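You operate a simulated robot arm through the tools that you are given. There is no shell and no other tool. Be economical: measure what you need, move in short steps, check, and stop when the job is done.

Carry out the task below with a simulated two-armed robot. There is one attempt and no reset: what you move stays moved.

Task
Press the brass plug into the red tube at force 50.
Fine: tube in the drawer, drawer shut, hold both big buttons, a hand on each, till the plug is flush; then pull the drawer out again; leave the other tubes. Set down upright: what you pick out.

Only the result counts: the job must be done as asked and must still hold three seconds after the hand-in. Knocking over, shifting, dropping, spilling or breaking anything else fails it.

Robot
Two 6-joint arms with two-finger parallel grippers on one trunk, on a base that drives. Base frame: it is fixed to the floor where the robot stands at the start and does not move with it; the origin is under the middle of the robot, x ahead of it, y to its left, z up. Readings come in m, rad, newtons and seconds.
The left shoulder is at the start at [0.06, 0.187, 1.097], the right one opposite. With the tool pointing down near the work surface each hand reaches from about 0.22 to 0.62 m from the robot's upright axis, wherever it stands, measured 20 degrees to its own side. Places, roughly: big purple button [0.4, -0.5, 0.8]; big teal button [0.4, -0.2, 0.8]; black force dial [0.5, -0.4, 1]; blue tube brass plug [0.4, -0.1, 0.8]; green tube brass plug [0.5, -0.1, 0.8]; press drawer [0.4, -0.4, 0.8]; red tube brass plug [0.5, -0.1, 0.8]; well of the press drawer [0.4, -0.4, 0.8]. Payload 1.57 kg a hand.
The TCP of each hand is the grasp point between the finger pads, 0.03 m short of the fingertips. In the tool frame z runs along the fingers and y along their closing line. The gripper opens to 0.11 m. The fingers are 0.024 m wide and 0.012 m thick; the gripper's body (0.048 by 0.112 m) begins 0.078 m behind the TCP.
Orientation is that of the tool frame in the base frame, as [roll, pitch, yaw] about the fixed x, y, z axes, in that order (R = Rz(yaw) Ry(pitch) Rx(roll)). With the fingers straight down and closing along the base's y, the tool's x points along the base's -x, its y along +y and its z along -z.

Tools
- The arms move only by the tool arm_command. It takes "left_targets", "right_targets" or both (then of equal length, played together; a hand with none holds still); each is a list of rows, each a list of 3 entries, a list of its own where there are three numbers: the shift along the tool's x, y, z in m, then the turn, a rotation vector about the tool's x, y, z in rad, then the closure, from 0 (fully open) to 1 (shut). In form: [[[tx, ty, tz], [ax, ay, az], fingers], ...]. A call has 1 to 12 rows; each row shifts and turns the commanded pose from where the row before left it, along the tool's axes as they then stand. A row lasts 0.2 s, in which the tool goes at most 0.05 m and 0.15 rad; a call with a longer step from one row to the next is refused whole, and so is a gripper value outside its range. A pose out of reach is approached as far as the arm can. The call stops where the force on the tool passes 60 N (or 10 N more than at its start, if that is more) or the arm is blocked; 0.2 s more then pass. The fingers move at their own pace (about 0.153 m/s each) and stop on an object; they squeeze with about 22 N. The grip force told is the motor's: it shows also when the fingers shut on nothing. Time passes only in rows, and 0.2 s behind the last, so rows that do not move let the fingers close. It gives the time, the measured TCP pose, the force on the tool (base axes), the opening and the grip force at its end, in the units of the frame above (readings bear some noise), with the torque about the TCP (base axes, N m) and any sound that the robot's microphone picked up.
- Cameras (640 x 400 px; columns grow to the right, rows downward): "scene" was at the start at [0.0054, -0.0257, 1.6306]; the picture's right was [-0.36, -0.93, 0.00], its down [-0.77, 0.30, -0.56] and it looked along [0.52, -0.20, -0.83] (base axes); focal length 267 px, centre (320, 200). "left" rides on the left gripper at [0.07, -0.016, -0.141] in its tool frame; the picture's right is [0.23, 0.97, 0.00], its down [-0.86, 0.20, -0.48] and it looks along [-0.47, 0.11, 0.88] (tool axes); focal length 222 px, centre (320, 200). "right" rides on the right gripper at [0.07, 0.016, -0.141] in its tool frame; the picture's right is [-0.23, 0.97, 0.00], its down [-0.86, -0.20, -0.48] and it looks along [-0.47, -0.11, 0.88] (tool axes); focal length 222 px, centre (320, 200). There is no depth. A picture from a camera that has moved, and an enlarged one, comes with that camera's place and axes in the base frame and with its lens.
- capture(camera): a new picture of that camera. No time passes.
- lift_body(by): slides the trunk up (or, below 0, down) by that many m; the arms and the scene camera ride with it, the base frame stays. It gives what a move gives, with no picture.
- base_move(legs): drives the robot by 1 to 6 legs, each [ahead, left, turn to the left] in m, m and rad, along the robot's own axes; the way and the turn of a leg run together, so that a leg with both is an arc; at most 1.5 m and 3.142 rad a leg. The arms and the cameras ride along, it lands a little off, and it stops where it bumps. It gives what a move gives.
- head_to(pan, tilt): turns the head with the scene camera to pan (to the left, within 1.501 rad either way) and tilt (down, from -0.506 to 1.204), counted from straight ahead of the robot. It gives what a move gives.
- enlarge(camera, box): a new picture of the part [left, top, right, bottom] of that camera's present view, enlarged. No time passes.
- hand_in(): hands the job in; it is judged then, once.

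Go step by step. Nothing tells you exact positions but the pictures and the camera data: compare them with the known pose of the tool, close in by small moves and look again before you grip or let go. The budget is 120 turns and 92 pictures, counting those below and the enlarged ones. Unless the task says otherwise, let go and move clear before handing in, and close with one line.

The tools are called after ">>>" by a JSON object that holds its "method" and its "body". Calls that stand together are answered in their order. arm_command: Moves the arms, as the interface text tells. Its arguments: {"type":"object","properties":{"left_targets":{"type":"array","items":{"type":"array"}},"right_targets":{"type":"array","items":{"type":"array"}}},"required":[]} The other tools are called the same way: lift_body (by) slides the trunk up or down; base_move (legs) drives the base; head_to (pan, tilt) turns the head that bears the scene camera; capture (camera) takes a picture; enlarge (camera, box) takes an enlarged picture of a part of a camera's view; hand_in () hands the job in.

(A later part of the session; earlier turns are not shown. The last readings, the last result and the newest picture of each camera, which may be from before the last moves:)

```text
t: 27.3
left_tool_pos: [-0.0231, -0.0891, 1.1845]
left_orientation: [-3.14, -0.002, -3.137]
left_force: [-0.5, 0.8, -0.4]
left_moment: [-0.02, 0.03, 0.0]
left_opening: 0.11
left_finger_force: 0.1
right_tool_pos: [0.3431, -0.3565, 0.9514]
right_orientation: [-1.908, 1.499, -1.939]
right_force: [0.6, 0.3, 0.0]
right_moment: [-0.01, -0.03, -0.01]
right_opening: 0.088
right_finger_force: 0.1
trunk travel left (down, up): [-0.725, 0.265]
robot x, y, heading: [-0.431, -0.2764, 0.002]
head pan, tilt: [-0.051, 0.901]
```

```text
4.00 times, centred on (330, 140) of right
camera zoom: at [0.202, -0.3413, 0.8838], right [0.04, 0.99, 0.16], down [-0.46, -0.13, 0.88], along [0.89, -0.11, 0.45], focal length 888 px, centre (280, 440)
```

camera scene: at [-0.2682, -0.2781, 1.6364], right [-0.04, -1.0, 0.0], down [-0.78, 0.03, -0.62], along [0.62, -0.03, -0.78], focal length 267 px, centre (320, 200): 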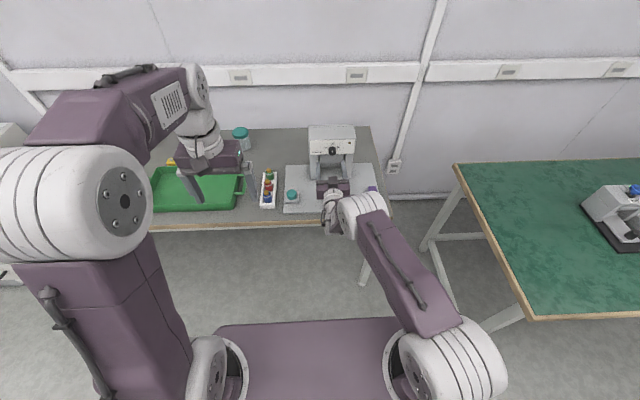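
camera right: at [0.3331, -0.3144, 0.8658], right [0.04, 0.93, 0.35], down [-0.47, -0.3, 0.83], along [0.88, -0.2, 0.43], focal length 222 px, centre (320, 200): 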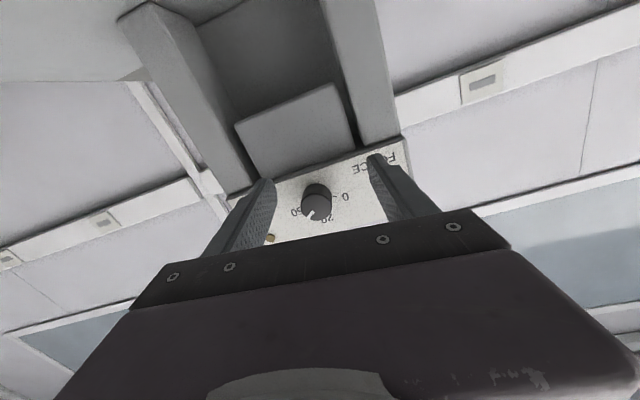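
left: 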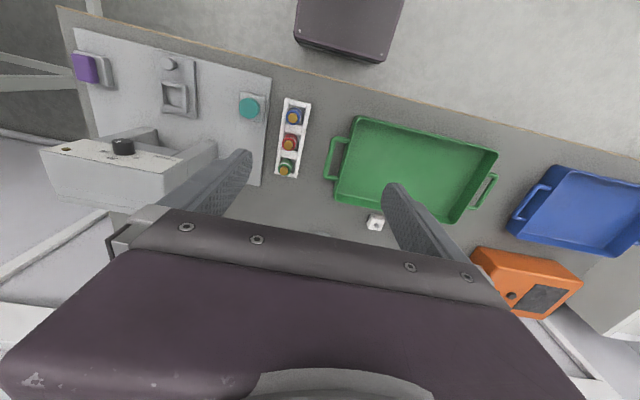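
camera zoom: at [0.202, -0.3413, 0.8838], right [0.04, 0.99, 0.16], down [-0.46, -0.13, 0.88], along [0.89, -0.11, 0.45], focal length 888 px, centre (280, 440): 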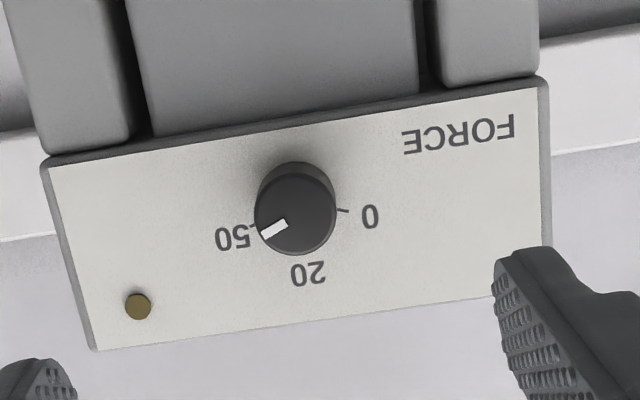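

The dial is at 50. Next I bring the right hand up, out to the right and back to pointing down, away from the press.

>>> {"method": "arm_command", "body": {"right_targets": [[[-0.03, -0.03, -0.02], [0, 0, 0], 0.2], [[-0.03, -0.03, -0.02], [0, 0, 0], 0.2], [[-0.03, -0.03, -0.02], [0, 0, 0.07], 0.2], [[-0.03, -0.03, -0.02], [0, 0, 0], 0.2], [[-0.03, -0.03, -0.02], [0, 0.1, 0], 0.2], [[0, -0.03, 0], [0, 0.15, 0], 0.2], [[0, 0, 0], [0, 0.15, 0], 0.2], [[0, 0, 0], [0, 0.15, 0], 0.2], [[0, 0, 0], [0, 0.15, 0], 0.2], [[0, 0, 0], [0, 0.15, 0], 0.2], [[0, 0, 0], [0, 0.15, 0], 0.2], [[0, 0, 0], [0, 0.15, 0], 0.2]]}}

>>> {"method": "arm_command", "body": {"right_targets": [[[0, 0, 0], [0, 0.15, 0], 0.2], [[0, 0, 0], [0, 0.15, 0], 0.2], [[0, 0, 0], [0, 0.12, 0], 0.2], [[0, 0, 0], [0, 0, 0], 0.2]]}}

>>> {"method": "capture", "body": {"camera": "scene"}}

```text
t: 29.9
left_tool_pos: [-0.0263, -0.0888, 1.1854]
left_orientation: [3.142, 0.0, -3.137]
left_force: [0.4, 0.6, 0.6]
left_moment: [-0.01, 0.03, -0.04]
left_opening: 0.1099
left_finger_force: 0.0
right_tool_pos: [0.3772, -0.4729, 1.0403]
right_orientation: [3.127, 1.125, 3.103]
right_force: [0.5, 0.2, -0.1]
right_moment: [0.02, -0.03, 0.02]
right_opening: 0.0877
right_finger_force: 0.0
right hand out of reach, approached as far as the arm can: row 1, 2, 3, 4, 5, 7, 8, 9, 10, 11, 12
trunk travel left (down, up): [-0.725, 0.265]
robot x, y, heading: [-0.4349, -0.2783, 0.006]
head pan, tilt: [-0.051, 0.901]
```

```text
t: 30.9
left_tool_pos: [-0.0255, -0.0881, 1.1856]
left_orientation: [-3.142, 0.0, -3.137]
left_force: [0.0, -0.2, 1.2]
left_moment: [-0.01, 0.0, -0.04]
left_opening: 0.1102
left_finger_force: 0.0
right_tool_pos: [0.376, -0.472, 1.0412]
right_orientation: [3.131, 1.12, 3.101]
right_force: [0.0, 0.6, -0.4]
right_moment: [0.0, 0.0, -0.04]
right_opening: 0.088
right_finger_force: 0.0
right hand out of reach, approached as far as the arm can: row 1, 2, 3
trunk travel left (down, up): [-0.725, 0.265]
robot x, y, heading: [-0.4306, -0.2808, 0.009]
head pan, tilt: [-0.051, 0.901]
```

```text
54 pictures are left
camera scene: at [-0.4147, -0.2802, 1.6363], right [-0.05, -1.0, 0.0], down [-0.78, 0.04, -0.62], along [0.62, -0.03, -0.78], focal length 267 px, centre (320, 200)
```

scene: 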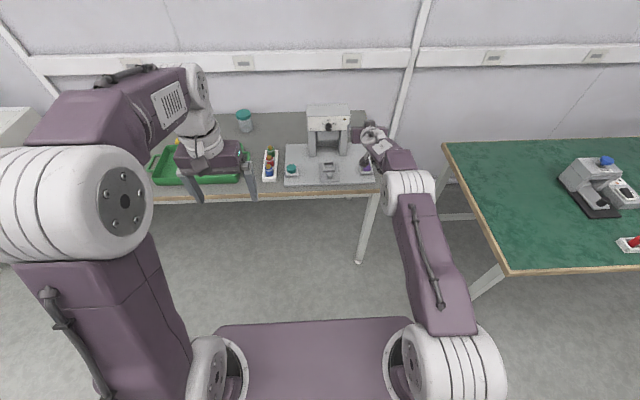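

The arm is just stretched too far for a downward pose here. I pull the hand back and up.

>>> {"method": "arm_command", "body": {"right_targets": [[[0, 0, -0.045], [0, 0, 0], 0.2], [[0, 0, -0.045], [0, 0, 0], 0.2], [[0, 0, -0.045], [0, 0, 0], 0.2], [[0, 0, 0], [0, 0, 0], 0.2]]}}

```text
t: 31.9
left_tool_pos: [-0.0241, -0.0886, 1.1857]
left_orientation: [-3.141, -0.002, -3.136]
left_force: [0.2, 0.0, 0.0]
left_moment: [0.0, 0.07, 0.03]
left_opening: 0.1098
left_finger_force: 0.1
right_tool_pos: [0.2463, -0.4303, 1.0978]
right_orientation: [3.138, 1.119, 3.1]
right_force: [0.9, 0.6, 0.1]
right_moment: [0.01, 0.0, -0.02]
right_opening: 0.0882
right_finger_force: 0.1
right hand out of reach, approached as far as the arm can: row 1, 2, 3
trunk travel left (down, up): [-0.725, 0.265]
robot x, y, heading: [-0.4297, -0.2748, 0.004]
head pan, tilt: [-0.051, 0.901]
```

>>> {"method": "arm_command", "body": {"right_targets": [[[0, -0.03, -0.04], [0, 0, 0], 0.2], [[0, -0.03, -0.04], [0, 0, 0], 0.2], [[0, -0.03, -0.02], [0, 0.14, 0], 0.2], [[0, 0, 0], [0, 0.14, 0], 0.2], [[0, 0, 0], [0, 0.14, 0], 0.2], [[0, 0, 0], [0, 0.14, 0], 0.2], [[0, 0, 0], [0, 0.14, 0], 0.2], [[0, 0, 0], [0, 0.14, 0], 0.2], [[0, 0, 0], [0, 0.14, 0], 0.2], [[0, 0, 0], [0, 0.14, 0], 0.2], [[0, 0, 0], [0, 0, 0], 0.2]]}}

```text
t: 34.3
left_tool_pos: [-0.0275, -0.0888, 1.1858]
left_orientation: [-3.141, -0.002, -3.134]
left_force: [-0.4, -0.3, -0.2]
left_moment: [0.01, 0.01, 0.03]
left_opening: 0.1102
left_finger_force: 0.1
right_tool_pos: [0.1755, -0.4996, 1.1277]
right_orientation: [-2.975, 0.477, 3.018]
right_force: [0.2, -1.4, 0.1]
right_moment: [0.02, 0.01, -0.01]
right_opening: 0.0882
right_finger_force: 0.1
right hand out of reach, approached as far as the arm can: row 1, 2, 3, 5, 6, 7, 8, 9
trunk travel left (down, up): [-0.725, 0.265]
robot x, y, heading: [-0.4347, -0.2782, 0.01]
head pan, tilt: [-0.051, 0.901]
```

>>> {"method": "arm_command", "body": {"right_targets": [[[0.035, 0, -0.02], [0, 0, 0], 0.2], [[0.035, 0, -0.02], [0, 0, 0], 0.2], [[0.035, 0, -0.02], [0, 0, 0], 0.2], [[0, 0, 0], [0, 0.12, 0], 0.2], [[0, 0, 0], [0, 0.12, 0], 0.2], [[0, 0, 0], [0, 0.12, 0], 0.2], [[0, 0, 0], [0, 0.12, 0], 0.2], [[0, 0, 0], [0, 0, 0], 0.2]]}}

>>> {"method": "capture", "body": {"camera": "scene"}}

```text
t: 36.1
left_tool_pos: [-0.0262, -0.0905, 1.1856]
left_orientation: [-3.141, -0.002, -3.135]
left_force: [0.5, -0.7, -0.6]
left_moment: [0.0, -0.04, -0.01]
left_opening: 0.1099
left_finger_force: 0.0
right_tool_pos: [0.0564, -0.4755, 1.1327]
right_orientation: [-2.994, 0.004, 2.941]
right_force: [0.5, -0.4, 0.4]
right_moment: [-0.03, -0.02, -0.02]
right_opening: 0.0882
right_finger_force: 0.0
trunk travel left (down, up): [-0.725, 0.265]
robot x, y, heading: [-0.4297, -0.2743, 0.004]
head pan, tilt: [-0.051, 0.901]
```

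```text
53 pictures are left
camera scene: at [-0.4156, -0.28, 1.6363], right [-0.05, -1.0, 0.0], down [-0.78, 0.04, -0.62], along [0.62, -0.03, -0.78], focal length 267 px, centre (320, 200)
```

scene: 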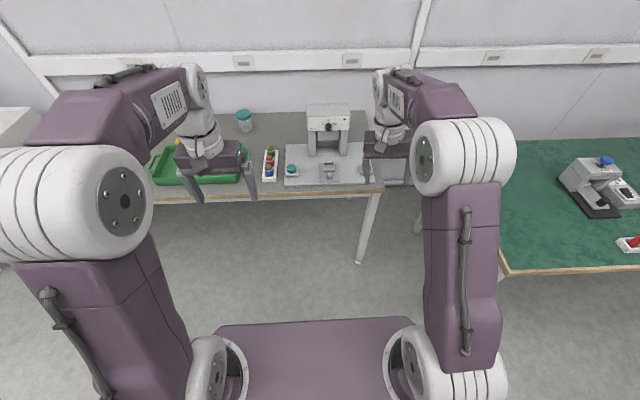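

The right hand points down again. I straighten it and drive forward to work the rack with the left hand.

>>> {"method": "arm_command", "body": {"right_targets": [[[0, 0, 0], [-0.147, 0, 0], 0.2], [[0, -0.03, 0], [0, 0, -0.1], 0.2], [[0, -0.03, 0], [0, 0, -0.1], 0.2], [[0, 0, 0], [0, 0, 0], 0.2]]}}

>>> {"method": "base_move", "body": {"legs": [[0.4, -0.022, 0]]}}

>>> {"method": "head_to", "body": {"pan": -0.05, "tilt": 1.0}}

>>> {"method": "capture", "body": {"camera": "scene"}}

>>> {"method": "capture", "body": {"camera": "left"}}

```text
t: 37.1
left_tool_pos: [-0.0257, -0.0884, 1.1856]
left_orientation: [-3.14, 0.001, -3.138]
left_force: [0.5, -0.6, 0.6]
left_moment: [-0.04, 0.0, 0.04]
left_opening: 0.1099
left_finger_force: 0.1
right_tool_pos: [0.0504, -0.5341, 1.1332]
right_orientation: [-3.14, 0.003, -3.141]
right_force: [0.0, 0.4, -0.3]
right_moment: [0.0, -0.03, -0.02]
right_opening: 0.088
right_finger_force: 0.0
trunk travel left (down, up): [-0.725, 0.265]
robot x, y, heading: [-0.4296, -0.2756, 0.002]
head pan, tilt: [-0.051, 0.901]
```

```text
t: 39.6
left_tool_pos: [0.3818, -0.105, 1.1854]
left_orientation: [3.14, -0.001, -3.128]
left_force: [-0.5, 0.4, -0.1]
left_moment: [-0.02, -0.01, -0.04]
left_opening: 0.1102
left_finger_force: 0.1
right_tool_pos: [0.4609, -0.5475, 1.1322]
right_orientation: [-3.14, 0.003, -3.134]
right_force: [0.5, -0.4, -0.8]
right_moment: [-0.01, -0.03, -0.02]
right_opening: 0.0877
right_finger_force: 0.0
trunk travel left (down, up): [-0.725, 0.265]
robot x, y, heading: [-0.0192, -0.2962, 0.013]
head pan, tilt: [-0.051, 0.901]
```

```text
t: 40.3
left_tool_pos: [0.3827, -0.1041, 1.1844]
left_orientation: [3.14, 0.001, -3.127]
left_force: [0.0, 0.7, 0.5]
left_moment: [0.02, -0.02, 0.04]
left_opening: 0.11
left_finger_force: 0.1
right_tool_pos: [0.462, -0.548, 1.1315]
right_orientation: [-3.14, 0.004, -3.134]
right_force: [-0.3, -1.3, -0.7]
right_moment: [0.01, -0.02, -0.02]
right_opening: 0.088
right_finger_force: 0.1
trunk travel left (down, up): [-0.725, 0.265]
robot x, y, heading: [-0.0182, -0.2952, 0.013]
head pan, tilt: [-0.051, 1.0]
```

```text
52 pictures are left
camera scene: at [-0.01, -0.2986, 1.6291], right [-0.04, -1.0, 0.0], down [-0.84, 0.03, -0.54], along [0.54, -0.02, -0.84], focal length 267 px, centre (320, 200)
```

scene: 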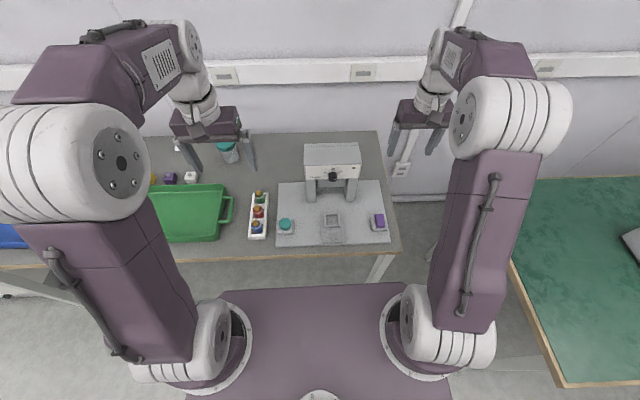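

```text
51 pictures are left
camera left: at [0.3131, -0.1226, 1.3259], right [-0.24, 0.97, 0.0], down [0.85, 0.21, 0.48], along [0.46, 0.11, -0.88], focal length 222 px, centre (320, 200)
```

left: 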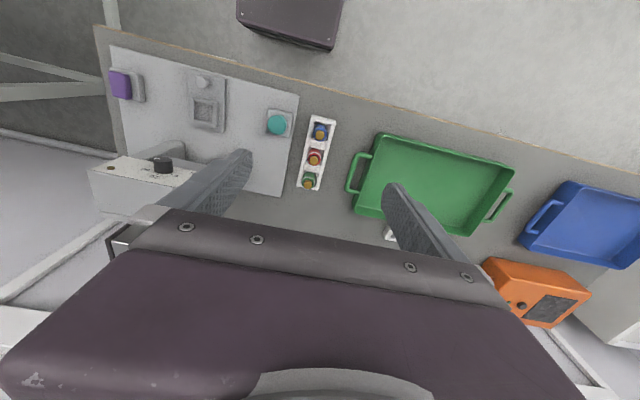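

Now I bring the left hand above the red tube to z≈1.0 and look down.

>>> {"method": "arm_command", "body": {"left_targets": [[[-0.019, 0.0016, 0.037], [0, 0, 0], 0], [[-0.019, 0.0016, 0.037], [0, 0, 0], 0], [[-0.019, 0.0016, 0.037], [0, 0, 0], 0.3], [[-0.019, 0.0016, 0.037], [0, 0, 0], 0.3], [[-0.019, 0.0016, 0.037], [0, 0, 0], 0.3], [[0, 0, 0], [0, 0, 0], 0.3]]}}

>>> {"method": "capture", "body": {"camera": "left"}}

>>> {"method": "enlarge", "body": {"camera": "scene", "box": [230, 165, 310, 245]}}

```text
t: 41.7
left_tool_pos: [0.4789, -0.0937, 1.0022]
left_orientation: [3.14, -0.001, -3.127]
left_force: [-0.3, 0.3, 0.1]
left_moment: [0.0, 0.0, 0.02]
left_opening: 0.077
left_finger_force: 0.1
right_tool_pos: [0.4622, -0.5488, 1.133]
right_orientation: [-3.139, 0.002, -3.134]
right_force: [0.0, 0.7, -0.2]
right_moment: [-0.04, 0.01, 0.01]
right_opening: 0.088
right_finger_force: 0.1
trunk travel left (down, up): [-0.725, 0.265]
robot x, y, heading: [-0.0164, -0.2937, 0.013]
head pan, tilt: [-0.051, 1.0]
```

```text
50 pictures are left
camera left: at [0.4086, -0.111, 1.1427], right [-0.24, 0.97, 0.0], down [0.85, 0.21, 0.48], along [0.47, 0.11, -0.88], focal length 222 px, centre (320, 200)
```

left: 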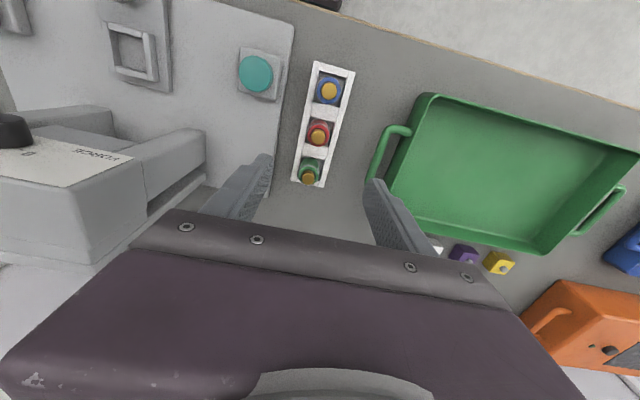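

```text
5.00 times, centred on (270, 205) of scene
camera zoom: at [-0.0117, -0.2988, 1.6291], right [-0.04, -1.0, 0.0], down [-0.84, 0.03, -0.54], along [0.54, -0.02, -0.84], focal length 1336 px, centre (570, 175)
```

zoom: 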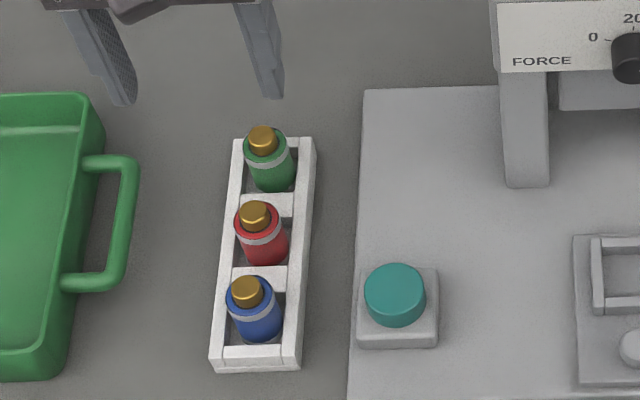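

Red tube centre ≈ (0.478, -0.098); body ~35 mm wide, rack rails near z≈0.775. I lower to TCP z≈0.86 and look again.

>>> {"method": "arm_command", "body": {"left_targets": [[[0.001, -0.0045, 0.04], [0, 0, 0], 0.3], [[0, 0, 0.04], [0, 0, 0], 0.3], [[0, 0, 0.04], [0, 0, 0], 0.3], [[0, 0, 0.022], [0, 0, 0], 0.3], [[0, 0, 0], [0, 0, 0], 0.3]]}}

>>> {"method": "enlarge", "body": {"camera": "left", "box": [200, 40, 440, 190]}}

>>> {"method": "enlarge", "body": {"camera": "scene", "box": [230, 165, 310, 245]}}

```text
t: 42.9
left_tool_pos: [0.4777, -0.0999, 0.8578]
left_orientation: [3.141, 0.001, -3.128]
left_force: [-0.1, -0.4, -0.7]
left_moment: [0.0, 0.0, 0.01]
left_opening: 0.077
left_finger_force: 0.1
right_tool_pos: [0.4607, -0.5477, 1.1326]
right_orientation: [-3.139, 0.003, -3.135]
right_force: [-0.4, 0.6, -0.4]
right_moment: [0.0, -0.02, -0.01]
right_opening: 0.0883
right_finger_force: 0.1
trunk travel left (down, up): [-0.725, 0.265]
robot x, y, heading: [-0.02, -0.2984, 0.015]
head pan, tilt: [-0.051, 1.0]
```

```text
2.67 times, centred on (320, 115) of left
camera zoom: at [0.4073, -0.1177, 0.9988], right [-0.24, 0.97, 0.0], down [0.85, 0.21, 0.48], along [0.47, 0.11, -0.88], focal length 592 px, centre (320, 427)
```

zoom: 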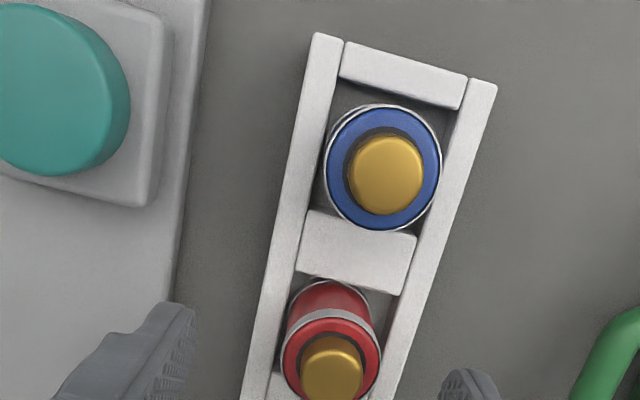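

```text
5.00 times, centred on (270, 205) of scene
camera zoom: at [-0.0111, -0.2988, 1.6291], right [-0.04, -1.0, 0.0], down [-0.84, 0.03, -0.54], along [0.54, -0.02, -0.84], focal length 1336 px, centre (570, 175)
```

zoom: 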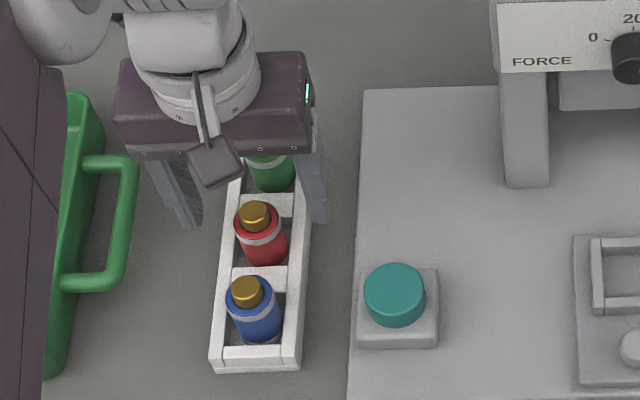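

Well centred. I descend ~36 mm with the tips staying just above the rails, then close on the tube.

>>> {"method": "arm_command", "body": {"left_targets": [[[0, 0, 0.018], [0, 0, 0], 0.3], [[0, 0, 0.018], [0, 0, 0], 0.3], [[0, 0, 0], [0, 0, 0], 0.5], [[0, 0, 0], [0, 0, 0], 0.7], [[0, 0, 0], [0, 0, 0], 1], [[0, 0, 0], [0, 0, 0], 1]]}}

>>> {"method": "enlarge", "body": {"camera": "left", "box": [200, 80, 440, 230]}}

```text
t: 44.3
left_tool_pos: [0.4773, -0.0965, 0.8212]
left_orientation: [-3.139, 0.003, -3.126]
left_force: [1.0, 19.3, 6.1]
left_moment: [0.7, 0.01, 0.05]
left_opening: 0.0311
left_finger_force: 21.8
right_tool_pos: [0.4606, -0.5444, 1.1331]
right_orientation: [-3.136, 0.004, -3.132]
right_force: [-1.4, 0.3, 0.5]
right_moment: [0.02, -0.01, 0.02]
right_opening: 0.0882
right_finger_force: 0.0
trunk travel left (down, up): [-0.725, 0.265]
robot x, y, heading: [-0.0204, -0.2994, 0.012]
head pan, tilt: [-0.051, 1.0]
```

```text
2.67 times, centred on (320, 155) of left
camera zoom: at [0.4077, -0.1155, 0.9621], right [-0.24, 0.97, 0.0], down [0.85, 0.21, 0.48], along [0.47, 0.11, -0.88], focal length 592 px, centre (320, 320)
```

zoom: 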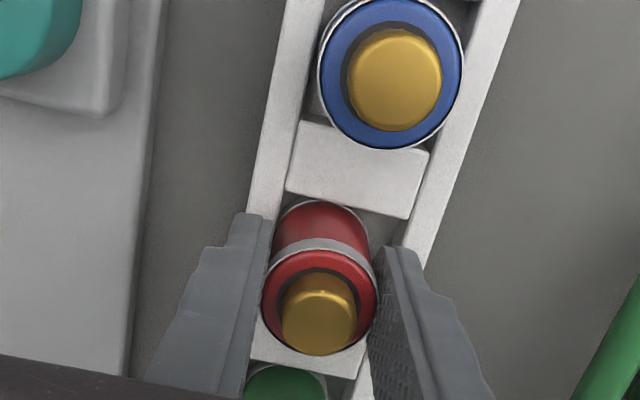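

Gripped at 31 mm, but with a 19 N side load; I shift +y a few mm to relieve it before lifting.

>>> {"method": "arm_command", "body": {"left_targets": [[[0, 0.004, 0], [0, 0, 0], 1], [[0, 0, 0], [0, 0, 0], 1]]}}

```text
t: 44.9
left_tool_pos: [0.4757, -0.097, 0.821]
left_orientation: [-3.14, 0.001, -3.127]
left_force: [2.2, 1.9, 3.5]
left_moment: [0.03, -0.1, 0.04]
left_opening: 0.0313
left_finger_force: 21.9
right_tool_pos: [0.4612, -0.5481, 1.1324]
right_orientation: [-3.139, 0.002, -3.134]
right_force: [0.3, -0.3, 0.4]
right_moment: [-0.01, 0.01, 0.0]
right_opening: 0.0882
right_finger_force: 0.1
trunk travel left (down, up): [-0.725, 0.265]
robot x, y, heading: [-0.016, -0.2969, 0.013]
head pan, tilt: [-0.051, 1.0]
```

The side load is gone. I lift straight up and check the rack stays put.

>>> {"method": "arm_command", "body": {"left_targets": [[[0, 0, -0.01], [0, 0, 0], 1], [[0, 0, -0.02], [0, 0, 0], 1], [[0, 0, -0.04], [0, 0, 0], 1], [[0, 0, -0.04], [0, 0, 0], 1], [[0, 0, -0.03], [0, 0, 0], 1], [[0, 0, 0], [0, 0, 0], 1]]}}

>>> {"method": "capture", "body": {"camera": "left"}}

>>> {"method": "capture", "body": {"camera": "scene"}}

```text
t: 46.3
left_tool_pos: [0.4763, -0.0952, 0.9631]
left_orientation: [3.141, 0.001, -3.128]
left_force: [-0.3, 0.3, -1.5]
left_moment: [0.03, -0.02, 0.0]
left_opening: 0.0314
left_finger_force: 22.2
right_tool_pos: [0.4624, -0.5482, 1.131]
right_orientation: [-3.14, 0.003, -3.135]
right_force: [0.5, 0.2, 0.7]
right_moment: [-0.01, 0.0, 0.02]
right_opening: 0.0881
right_finger_force: 0.1
trunk travel left (down, up): [-0.725, 0.265]
robot x, y, heading: [-0.0167, -0.2978, 0.012]
head pan, tilt: [-0.051, 1.0]
```

```text
45 pictures are left
camera left: at [0.4069, -0.1124, 1.1042], right [-0.24, 0.97, 0.0], down [0.85, 0.21, 0.48], along [0.46, 0.11, -0.88], focal length 222 px, centre (320, 200)
```

left: 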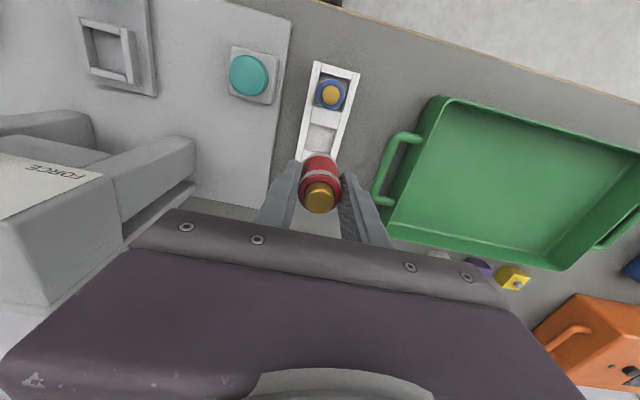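

```text
44 pictures are left
camera scene: at [-0.0099, -0.2984, 1.6291], right [-0.04, -1.0, 0.0], down [-0.84, 0.03, -0.54], along [0.54, -0.02, -0.84], focal length 267 px, centre (320, 200)
```

scene: 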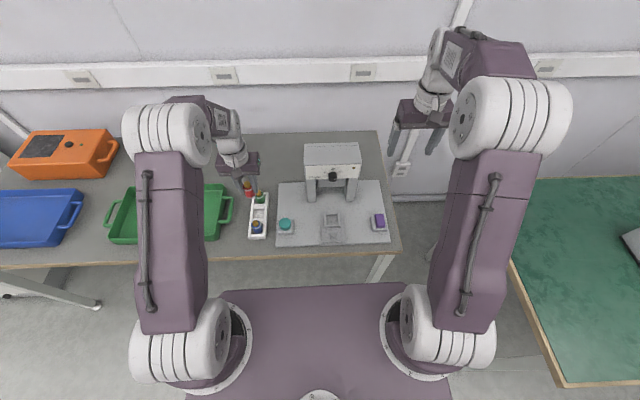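

The tube is out and the rack is undisturbed. Now I measure the well precisely.

>>> {"method": "enlarge", "body": {"camera": "scene", "box": [275, 140, 395, 250]}}

>>> {"method": "enlarge", "body": {"camera": "right", "box": [300, 60, 620, 260]}}

```text
3.64 times, centred on (335, 195) of scene
camera zoom: at [-0.0099, -0.2984, 1.6291], right [-0.04, -1.0, 0.0], down [-0.84, 0.03, -0.54], along [0.54, -0.02, -0.84], focal length 972 px, centre (266, 218)
```

zoom: 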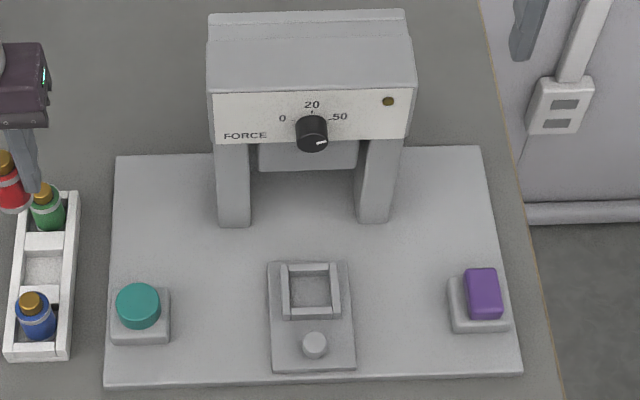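

```text
2.00 times, centred on (460, 160) of right
camera zoom: at [0.3928, -0.5318, 1.2733], right [0.22, 0.98, 0.0], down [0.86, -0.19, 0.48], along [0.47, -0.11, -0.88], focal length 444 px, centre (40, 280)
```

zoom: 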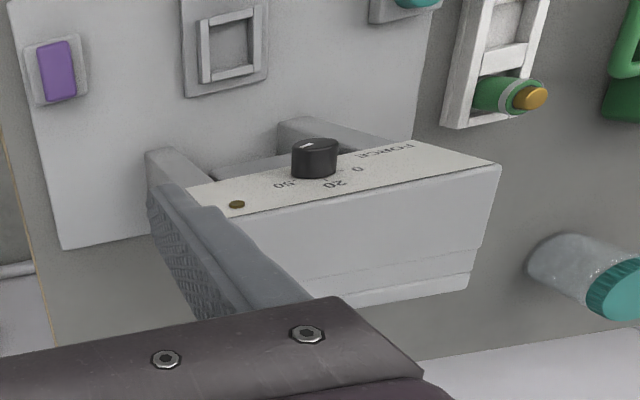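

Well centre ≈ (0.443, -0.361), opening ~40 mm. I carry the tube over it at height, then check from the left camera.

>>> {"method": "arm_command", "body": {"left_targets": [[[0.036, 0, 0], [0, 0, 0], 1], [[0, -0.044, 0], [0, 0, 0], 1], [[0, -0.044, 0], [0, 0, 0], 1], [[0, -0.044, 0], [0, 0, 0], 1], [[0, -0.044, 0], [0, 0, 0], 1], [[0, -0.044, 0], [0, 0, 0], 1], [[0, -0.044, 0], [0, 0, 0], 1], [[0, 0, 0], [0, 0, 0], 1]]}}

>>> {"method": "capture", "body": {"camera": "left"}}

>>> {"method": "enlarge", "body": {"camera": "scene", "box": [275, 140, 395, 250]}}

```text
t: 48.1
left_tool_pos: [0.4433, -0.3566, 0.9629]
left_orientation: [3.142, 0.0, -3.127]
left_force: [0.1, 0.2, -2.1]
left_moment: [0.0, 0.0, 0.0]
left_opening: 0.0313
left_finger_force: 22.0
right_tool_pos: [0.4627, -0.5483, 1.132]
right_orientation: [-3.139, 0.003, -3.134]
right_force: [0.4, 0.5, -0.5]
right_moment: [0.0, 0.0, -0.01]
right_opening: 0.0881
right_finger_force: 0.1
trunk travel left (down, up): [-0.725, 0.265]
robot x, y, heading: [-0.025, -0.2925, 0.02]
head pan, tilt: [-0.051, 1.0]
```

```text
41 pictures are left
camera left: at [0.3737, -0.3756, 1.1031], right [-0.24, 0.97, 0.0], down [0.85, 0.21, 0.48], along [0.46, 0.11, -0.88], focal length 222 px, centre (320, 200)
```

left: 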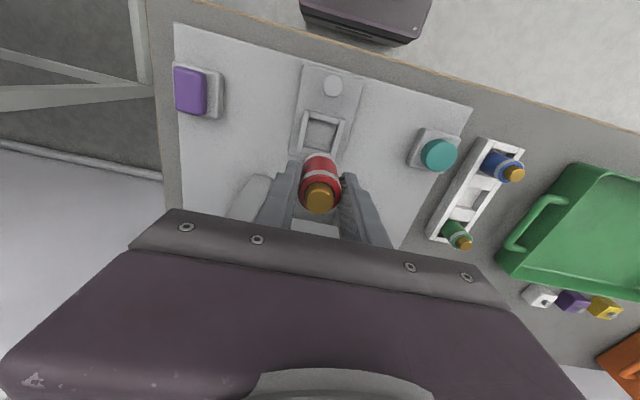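

```text
3.64 times, centred on (335, 195) of scene
camera zoom: at [-0.0101, -0.2979, 1.6291], right [-0.04, -1.0, 0.0], down [-0.84, 0.03, -0.54], along [0.54, -0.02, -0.84], focal length 972 px, centre (266, 218)
```

zoom: 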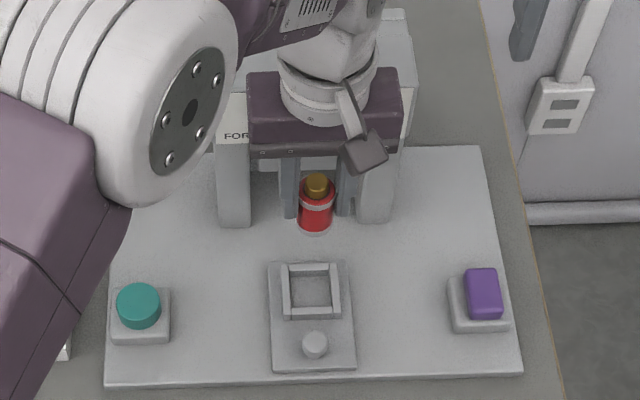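

>>> {"method": "arm_command", "body": {"left_targets": [[[0.002, -0.003, 0.03], [0, 0, 0], 1], [[0, 0, 0.03], [0, 0, 0], 1], [[0, 0, 0.026], [0, 0, 0], 1], [[0, 0, 0], [0, 0, 0], 1]]}}

>>> {"method": "enlarge", "body": {"camera": "left", "box": [240, 60, 400, 220]}}

>>> {"method": "enlarge", "body": {"camera": "scene", "box": [295, 175, 375, 245]}}

>>> {"method": "enlarge", "body": {"camera": "right", "box": [340, 20, 500, 160]}}

```text
t: 49.1
left_tool_pos: [0.4419, -0.3626, 0.8754]
left_orientation: [-3.142, 0.0, -3.128]
left_force: [-1.1, -0.7, -1.3]
left_moment: [-0.01, -0.02, -0.01]
left_opening: 0.0312
left_finger_force: 22.1
right_tool_pos: [0.4627, -0.5474, 1.131]
right_orientation: [-3.139, 0.002, -3.135]
right_force: [0.1, -0.1, 0.1]
right_moment: [0.0, 0.01, 0.0]
right_opening: 0.088
right_finger_force: 0.0
trunk travel left (down, up): [-0.725, 0.265]
robot x, y, heading: [-0.024, -0.2948, 0.011]
head pan, tilt: [-0.051, 1.0]
```

```text
2.50 times, centred on (320, 140) of left
camera zoom: at [0.3721, -0.3811, 1.0163], right [-0.24, 0.97, 0.0], down [0.85, 0.21, 0.48], along [0.46, 0.11, -0.88], focal length 555 px, centre (320, 350)
```

zoom: 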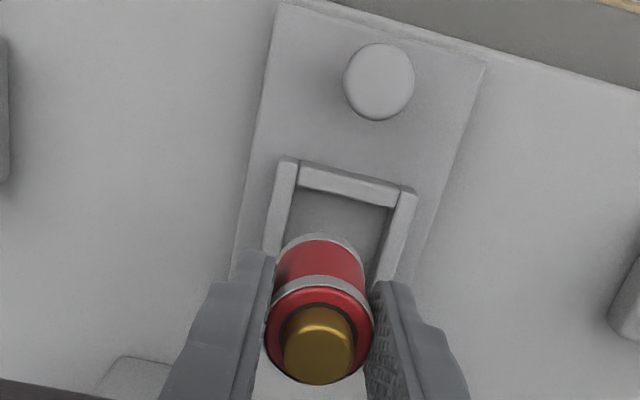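

```text
5.71 times, centred on (335, 210) of scene
camera zoom: at [-0.0105, -0.2989, 1.6291], right [-0.04, -1.0, 0.0], down [-0.84, 0.03, -0.54], along [0.54, -0.02, -0.84], focal length 1527 px, centre (234, 143)
```

zoom: 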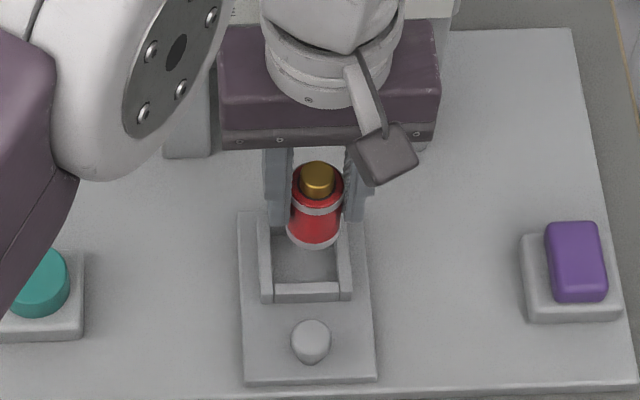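

```text
2.86 times, centred on (420, 90) of right
camera zoom: at [0.3924, -0.5322, 1.2734], right [0.22, 0.98, 0.0], down [0.85, -0.19, 0.48], along [0.47, -0.11, -0.88], focal length 635 px, centre (34, 514)
```

zoom: 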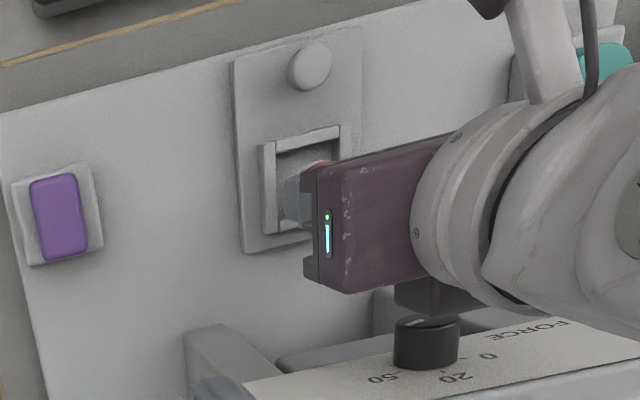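

The tube bottom is ~46 mm below the TCP; the well centre is (0.443, -0.3595). I nudge +3 mm in y and lower gradually.

>>> {"method": "arm_command", "body": {"left_targets": [[[-0.001, 0.003, 0], [0, 0, 0], 1], [[0, 0, 0.015], [0, 0, 0], 1], [[0, 0, 0.01], [0, 0, 0], 1], [[0, 0, 0], [0, 0, 0], 1]]}}

>>> {"method": "enlarge", "body": {"camera": "scene", "box": [295, 175, 375, 245]}}

>>> {"method": "enlarge", "body": {"camera": "left", "box": [240, 60, 400, 220]}}

```text
t: 50.1
left_tool_pos: [0.444, -0.3602, 0.8507]
left_orientation: [-3.139, 0.001, -3.127]
left_force: [0.4, 0.6, 5.5]
left_moment: [0.06, -0.11, 0.03]
left_opening: 0.0309
left_finger_force: 21.8
right_tool_pos: [0.4617, -0.547, 1.1321]
right_orientation: [-3.141, 0.004, -3.133]
right_force: [-0.2, -0.3, -0.1]
right_moment: [0.01, -0.02, -0.04]
right_opening: 0.0878
right_finger_force: 0.1
trunk travel left (down, up): [-0.725, 0.265]
robot x, y, heading: [-0.0191, -0.2935, 0.013]
head pan, tilt: [-0.051, 1.0]
```

```text
5.71 times, centred on (335, 210) of scene
camera zoom: at [-0.011, -0.2985, 1.6292], right [-0.04, -1.0, 0.0], down [-0.84, 0.03, -0.54], along [0.54, -0.02, -0.84], focal length 1527 px, centre (234, 143)
```

zoom: 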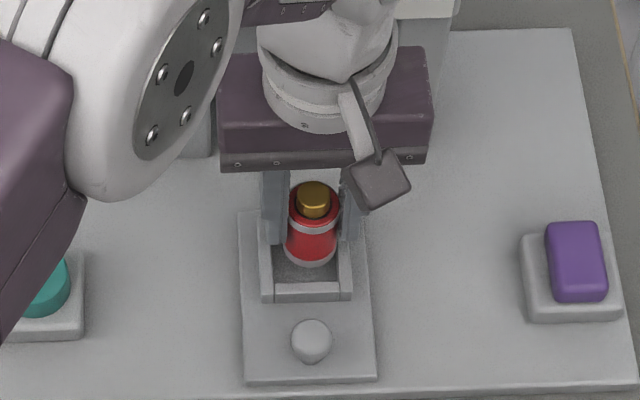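

```text
2.50 times, centred on (320, 140) of left
camera zoom: at [0.373, -0.3799, 0.9919], right [-0.24, 0.97, 0.0], down [0.85, 0.21, 0.48], along [0.47, 0.11, -0.88], focal length 555 px, centre (320, 350)
```

zoom: 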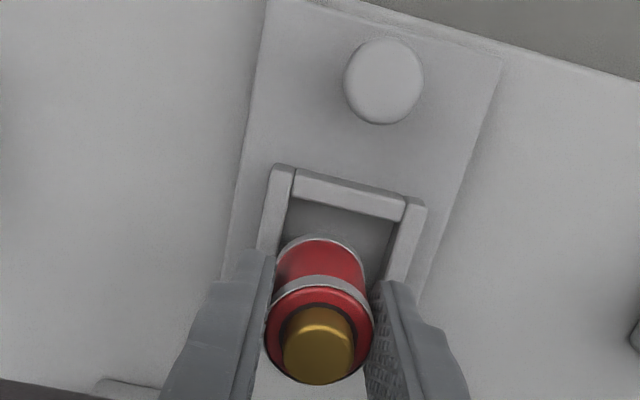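

There's light contact (7 N), so the tube is probably touching the back bar; re-triangulating gives frame top z≈0.797 and well centre x≈0.4385. I raise, shift 5.5 mm toward the robot and lower again.

>>> {"method": "arm_command", "body": {"left_targets": [[[0, 0, -0.008], [0, 0, 0], 1], [[0.0055, 0.001, 0], [0, 0, 0], 1], [[0, 0, 0.008], [0, 0, 0], 1], [[0, 0, 0.006], [0, 0, 0], 1], [[0, 0, 0], [0, 0, 0], 1]]}}

>>> {"method": "enlarge", "body": {"camera": "left", "box": [240, 60, 400, 220]}}

```text
t: 51.3
left_tool_pos: [0.4382, -0.3605, 0.8449]
left_orientation: [-3.141, 0.0, -3.127]
left_force: [0.4, -0.3, -1.0]
left_moment: [-0.01, 0.01, 0.01]
left_opening: 0.0311
left_finger_force: 22.2
right_tool_pos: [0.4618, -0.5478, 1.1316]
right_orientation: [3.141, 0.004, -3.134]
right_force: [-0.9, 0.5, 0.4]
right_moment: [0.01, -0.03, 0.0]
right_opening: 0.0881
right_finger_force: 0.1
trunk travel left (down, up): [-0.725, 0.265]
robot x, y, heading: [-0.019, -0.2948, 0.015]
head pan, tilt: [-0.051, 1.0]
```

```text
2.50 times, centred on (320, 140) of left
camera zoom: at [0.3674, -0.3781, 0.9851], right [-0.24, 0.97, 0.0], down [0.85, 0.21, 0.48], along [0.46, 0.11, -0.88], focal length 555 px, centre (320, 350)
```

zoom: 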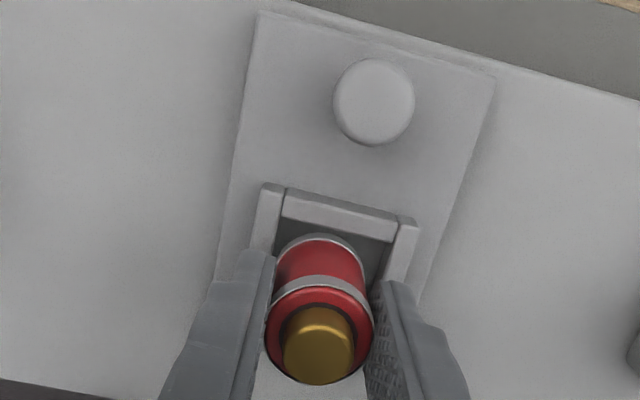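

It's entering freely. I lower further in small steps.

>>> {"method": "arm_command", "body": {"left_targets": [[[0, 0, 0.005], [0, 0, 0], 1], [[0, 0, 0.005], [0, 0, 0], 1], [[0, 0, 0], [0, 0, 0], 1]]}}

>>> {"method": "enlarge", "body": {"camera": "scene", "box": [305, 180, 365, 235]}}

```text
t: 52.1
left_tool_pos: [0.4371, -0.3591, 0.8363]
left_orientation: [-3.139, 0.003, -3.128]
left_force: [1.4, 3.4, 17.1]
left_moment: [0.22, 0.04, -0.03]
left_opening: 0.0312
left_finger_force: 22.3
right_tool_pos: [0.4596, -0.5478, 1.1332]
right_orientation: [-3.139, 0.004, -3.134]
right_force: [0.4, 0.4, 0.4]
right_moment: [-0.01, -0.02, -0.02]
right_opening: 0.0879
right_finger_force: 0.0
trunk travel left (down, up): [-0.725, 0.265]
robot x, y, heading: [-0.0203, -0.2942, 0.014]
head pan, tilt: [-0.051, 1.0]
```

```text
7.27 times, centred on (335, 208) of scene
camera zoom: at [-0.0125, -0.2978, 1.6294], right [-0.04, -1.0, 0.0], down [-0.84, 0.03, -0.54], along [0.54, -0.02, -0.84], focal length 1944 px, centre (211, 146)
```

zoom: 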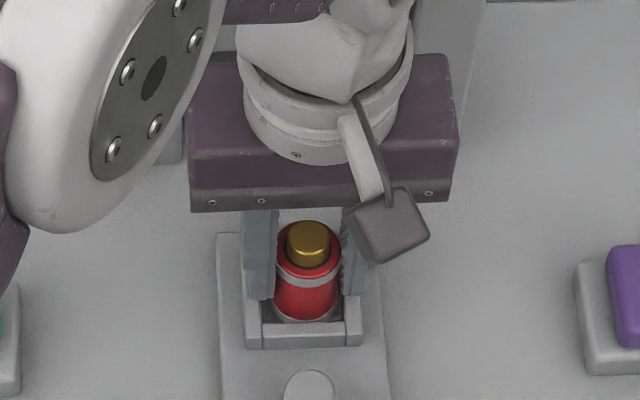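

Contact at 17 N with the tube inside the frame. I ease up 1 mm and open the fingers, then look.

>>> {"method": "arm_command", "body": {"left_targets": [[[0, 0.001, -0.001], [0, 0, 0], 1], [[0, 0, 0], [0, 0, 0], 0.6], [[0, 0, 0], [0, 0, 0], 0.4], [[0, 0, 0], [0, 0, 0], 0.4]]}}

>>> {"method": "enlarge", "body": {"camera": "scene", "box": [305, 180, 365, 235]}}

```text
t: 53.1
left_tool_pos: [0.437, -0.3596, 0.8352]
left_orientation: [-3.141, -0.001, -3.127]
left_force: [0.5, 0.1, -0.2]
left_moment: [0.01, 0.02, 0.0]
left_opening: 0.0662
left_finger_force: 0.1
right_tool_pos: [0.4623, -0.5483, 1.1316]
right_orientation: [-3.139, 0.004, -3.135]
right_force: [-0.6, -0.4, 0.3]
right_moment: [-0.04, -0.03, 0.0]
right_opening: 0.0878
right_finger_force: 0.0
trunk travel left (down, up): [-0.725, 0.265]
robot x, y, heading: [-0.0178, -0.2932, 0.013]
head pan, tilt: [-0.051, 1.0]
```

```text
7.27 times, centred on (335, 208) of scene
camera zoom: at [-0.01, -0.2988, 1.6291], right [-0.04, -1.0, 0.0], down [-0.84, 0.03, -0.54], along [0.54, -0.02, -0.84], focal length 1944 px, centre (211, 146)
```

zoom: 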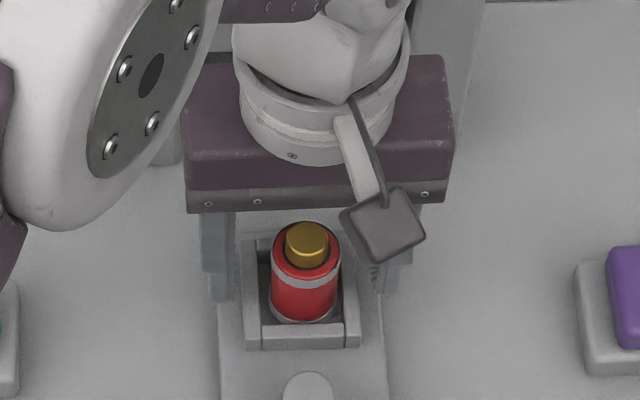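

The tube stands upright in the well. I raise the left hand straight up clear.

>>> {"method": "arm_command", "body": {"left_targets": [[[0, 0, -0.03], [0, 0, 0], 0.4], [[0, 0, -0.04], [0, 0, 0], 0.4], [[0, 0, -0.04], [0, 0, 0], 0.4], [[0, 0, -0.04], [0, 0, 0], 0.4], [[0, 0.04, 0], [0, 0, 0], 0.4], [[0, 0.04, 0], [0, 0, 0], 0.4], [[0, 0.04, 0], [0, 0, 0], 0.4], [[0, 0.04, 0], [0, 0, 0], 0.4], [[0, 0, 0], [0, 0, 0], 0.4]]}}

>>> {"method": "enlarge", "body": {"camera": "scene", "box": [275, 140, 395, 250]}}

```text
t: 55.1
left_tool_pos: [0.437, -0.1984, 0.9859]
left_orientation: [3.141, 0.001, -3.127]
left_force: [0.2, -0.5, -0.8]
left_moment: [0.02, -0.01, -0.01]
left_opening: 0.0662
left_finger_force: 0.1
right_tool_pos: [0.4617, -0.549, 1.1318]
right_orientation: [-3.14, 0.004, -3.135]
right_force: [-0.7, -0.2, -0.4]
right_moment: [0.0, 0.03, -0.01]
right_opening: 0.088
right_finger_force: 0.1
trunk travel left (down, up): [-0.725, 0.265]
robot x, y, heading: [-0.0163, -0.2917, 0.016]
head pan, tilt: [-0.051, 1.0]
```

```text
3.64 times, centred on (335, 195) of scene
camera zoom: at [-0.0106, -0.2997, 1.6291], right [-0.04, -1.0, 0.0], down [-0.84, 0.03, -0.54], along [0.54, -0.02, -0.84], focal length 972 px, centre (266, 218)
```

zoom: 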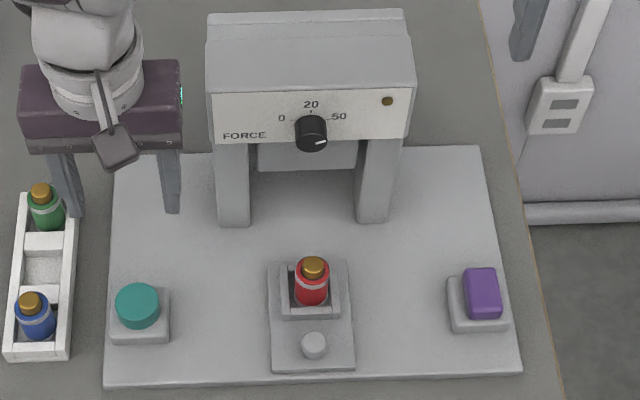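

The tube is set. To shut the drawer I'll use the right hand tilted ~43°, gripping the drawer's peg (≈(0.379, -0.358)); first I back the base 0.2 m for room.

>>> {"method": "base_move", "body": {"legs": [[-0.2, 0, 0]]}}

>>> {"method": "arm_command", "body": {"right_targets": [[[0, 0.04, 0], [0, -0.15, 0], 0.4], [[0, 0.04, 0], [0, -0.15, 0], 0.4], [[0, 0.04, 0], [0, -0.15, 0], 0.4], [[0, 0.04, 0], [0, -0.15, 0], 0.4], [[0, 0.03, 0], [0, -0.15, 0], 0.4], [[0.015, 0, 0.045], [0, 0, 0], 0.4], [[0.015, 0, 0.045], [0, 0, 0], 0.4], [[0.03, 0, 0.03], [0, 0, 0], 0.4], [[0, 0, 0], [0, 0, 0], 0.4]]}}

>>> {"method": "capture", "body": {"camera": "right"}}

>>> {"method": "capture", "body": {"camera": "scene"}}

```text
t: 56.7
left_tool_pos: [0.2367, -0.2049, 0.9835]
left_orientation: [-3.141, -0.002, -3.133]
left_force: [0.1, 0.0, 0.1]
left_moment: [-0.02, 0.0, 0.01]
left_opening: 0.0659
left_finger_force: 0.0
right_tool_pos: [0.261, -0.5521, 1.131]
right_orientation: [-3.14, 0.002, -3.138]
right_force: [0.6, -0.3, -0.7]
right_moment: [0.01, -0.01, -0.01]
right_opening: 0.0879
right_finger_force: 0.1
trunk travel left (down, up): [-0.725, 0.265]
robot x, y, heading: [-0.2204, -0.2975, 0.013]
head pan, tilt: [-0.051, 1.0]
```

```text
t: 58.7
left_tool_pos: [0.2361, -0.2038, 0.9844]
left_orientation: [3.14, 0.0, -3.133]
left_force: [-0.6, 0.0, -0.1]
left_moment: [0.04, -0.01, -0.01]
left_opening: 0.0665
left_finger_force: 0.1
right_tool_pos: [0.2973, -0.3645, 1.0006]
right_orientation: [-3.141, 0.753, -3.136]
right_force: [-0.2, 1.0, 0.2]
right_moment: [0.02, 0.0, -0.01]
right_opening: 0.0659
right_finger_force: 0.1
trunk travel left (down, up): [-0.725, 0.265]
robot x, y, heading: [-0.2218, -0.3021, 0.005]
head pan, tilt: [-0.051, 1.0]
```

```text
30 pictures are left
camera right: at [0.1508, -0.3499, 1.0565], right [0.16, 0.97, 0.15], down [0.3, -0.2, 0.93], along [0.94, -0.11, -0.32], focal length 222 px, centre (320, 200)
```

right: 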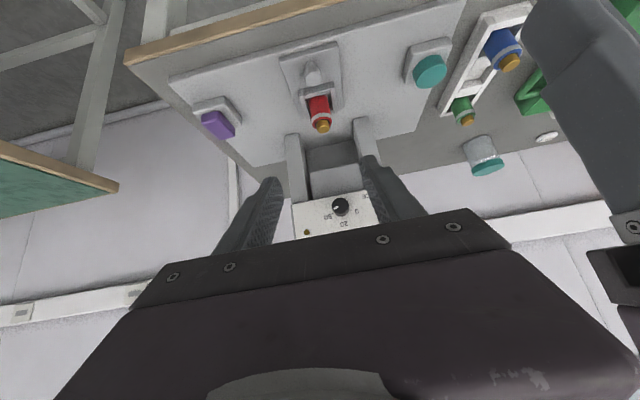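

```text
29 pictures are left
camera scene: at [-0.2117, -0.3011, 1.6291], right [-0.04, -1.0, 0.0], down [-0.84, 0.03, -0.54], along [0.54, -0.02, -0.84], focal length 267 px, centre (320, 200)
```

scene: 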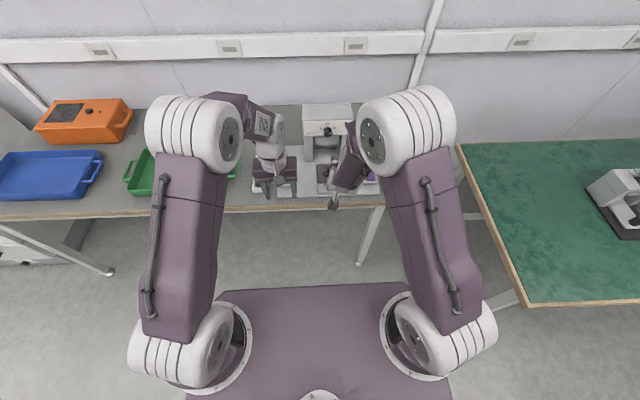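

>>> {"method": "enlarge", "body": {"camera": "right", "box": [260, 30, 380, 140]}}

```text
3.64 times, centred on (320, 85) of right
camera zoom: at [0.1508, -0.3499, 1.0565], right [0.16, 0.97, 0.15], down [0.3, -0.2, 0.93], along [0.94, -0.11, -0.32], focal length 808 px, centre (320, 618)
```

zoom: 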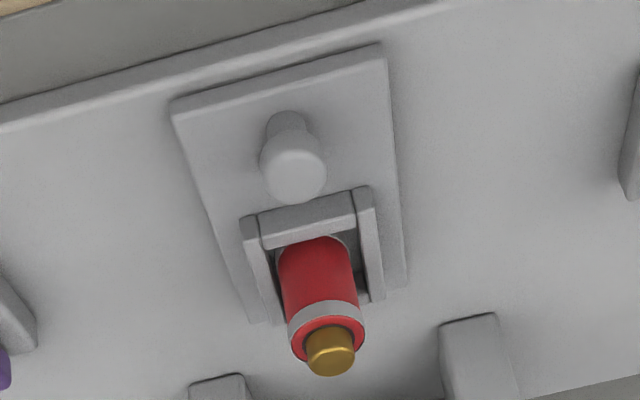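

Peg top is ≈(0.368, -0.3575, 0.822), mushroom-shaped. I move the tilted right hand to straddle it, stopping 35 mm above first.

>>> {"method": "arm_command", "body": {"right_targets": [[[0.01135, 0.00175, 0.0374], [0, 0, 0], 0.4], [[0.01135, 0.00175, 0.0374], [0, 0, 0], 0.4], [[0.01135, 0.00175, 0.0374], [0, 0, 0], 0.4], [[0.01135, 0.00175, 0.0374], [0, 0, 0], 0.4], [[0, 0, 0], [0, 0, 0], 0.4]]}}

>>> {"method": "enlarge", "body": {"camera": "right", "box": [230, 40, 410, 200]}}

```text
t: 59.9
left_tool_pos: [0.2367, -0.2049, 0.9856]
left_orientation: [3.141, 0.0, -3.135]
left_force: [0.8, 0.3, -0.3]
left_moment: [-0.01, 0.0, -0.03]
left_opening: 0.0659
left_finger_force: 0.0
right_tool_pos: [0.3663, -0.3578, 0.8637]
right_orientation: [-3.139, 0.752, -3.138]
right_force: [0.7, 0.1, 0.8]
right_moment: [0.01, -0.03, -0.02]
right_opening: 0.0657
right_finger_force: 0.0
trunk travel left (down, up): [-0.725, 0.265]
robot x, y, heading: [-0.2204, -0.2939, 0.003]
head pan, tilt: [-0.051, 1.0]
```

```text
2.50 times, centred on (320, 120) of right
camera zoom: at [0.2188, -0.3415, 0.9193], right [0.16, 0.97, 0.15], down [0.3, -0.2, 0.93], along [0.94, -0.11, -0.32], focal length 555 px, centre (320, 400)
```

zoom: 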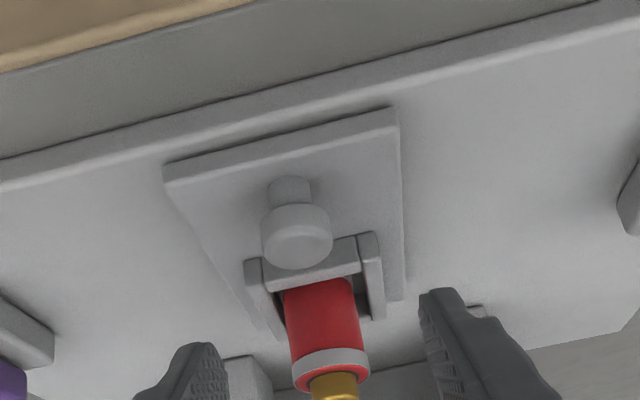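

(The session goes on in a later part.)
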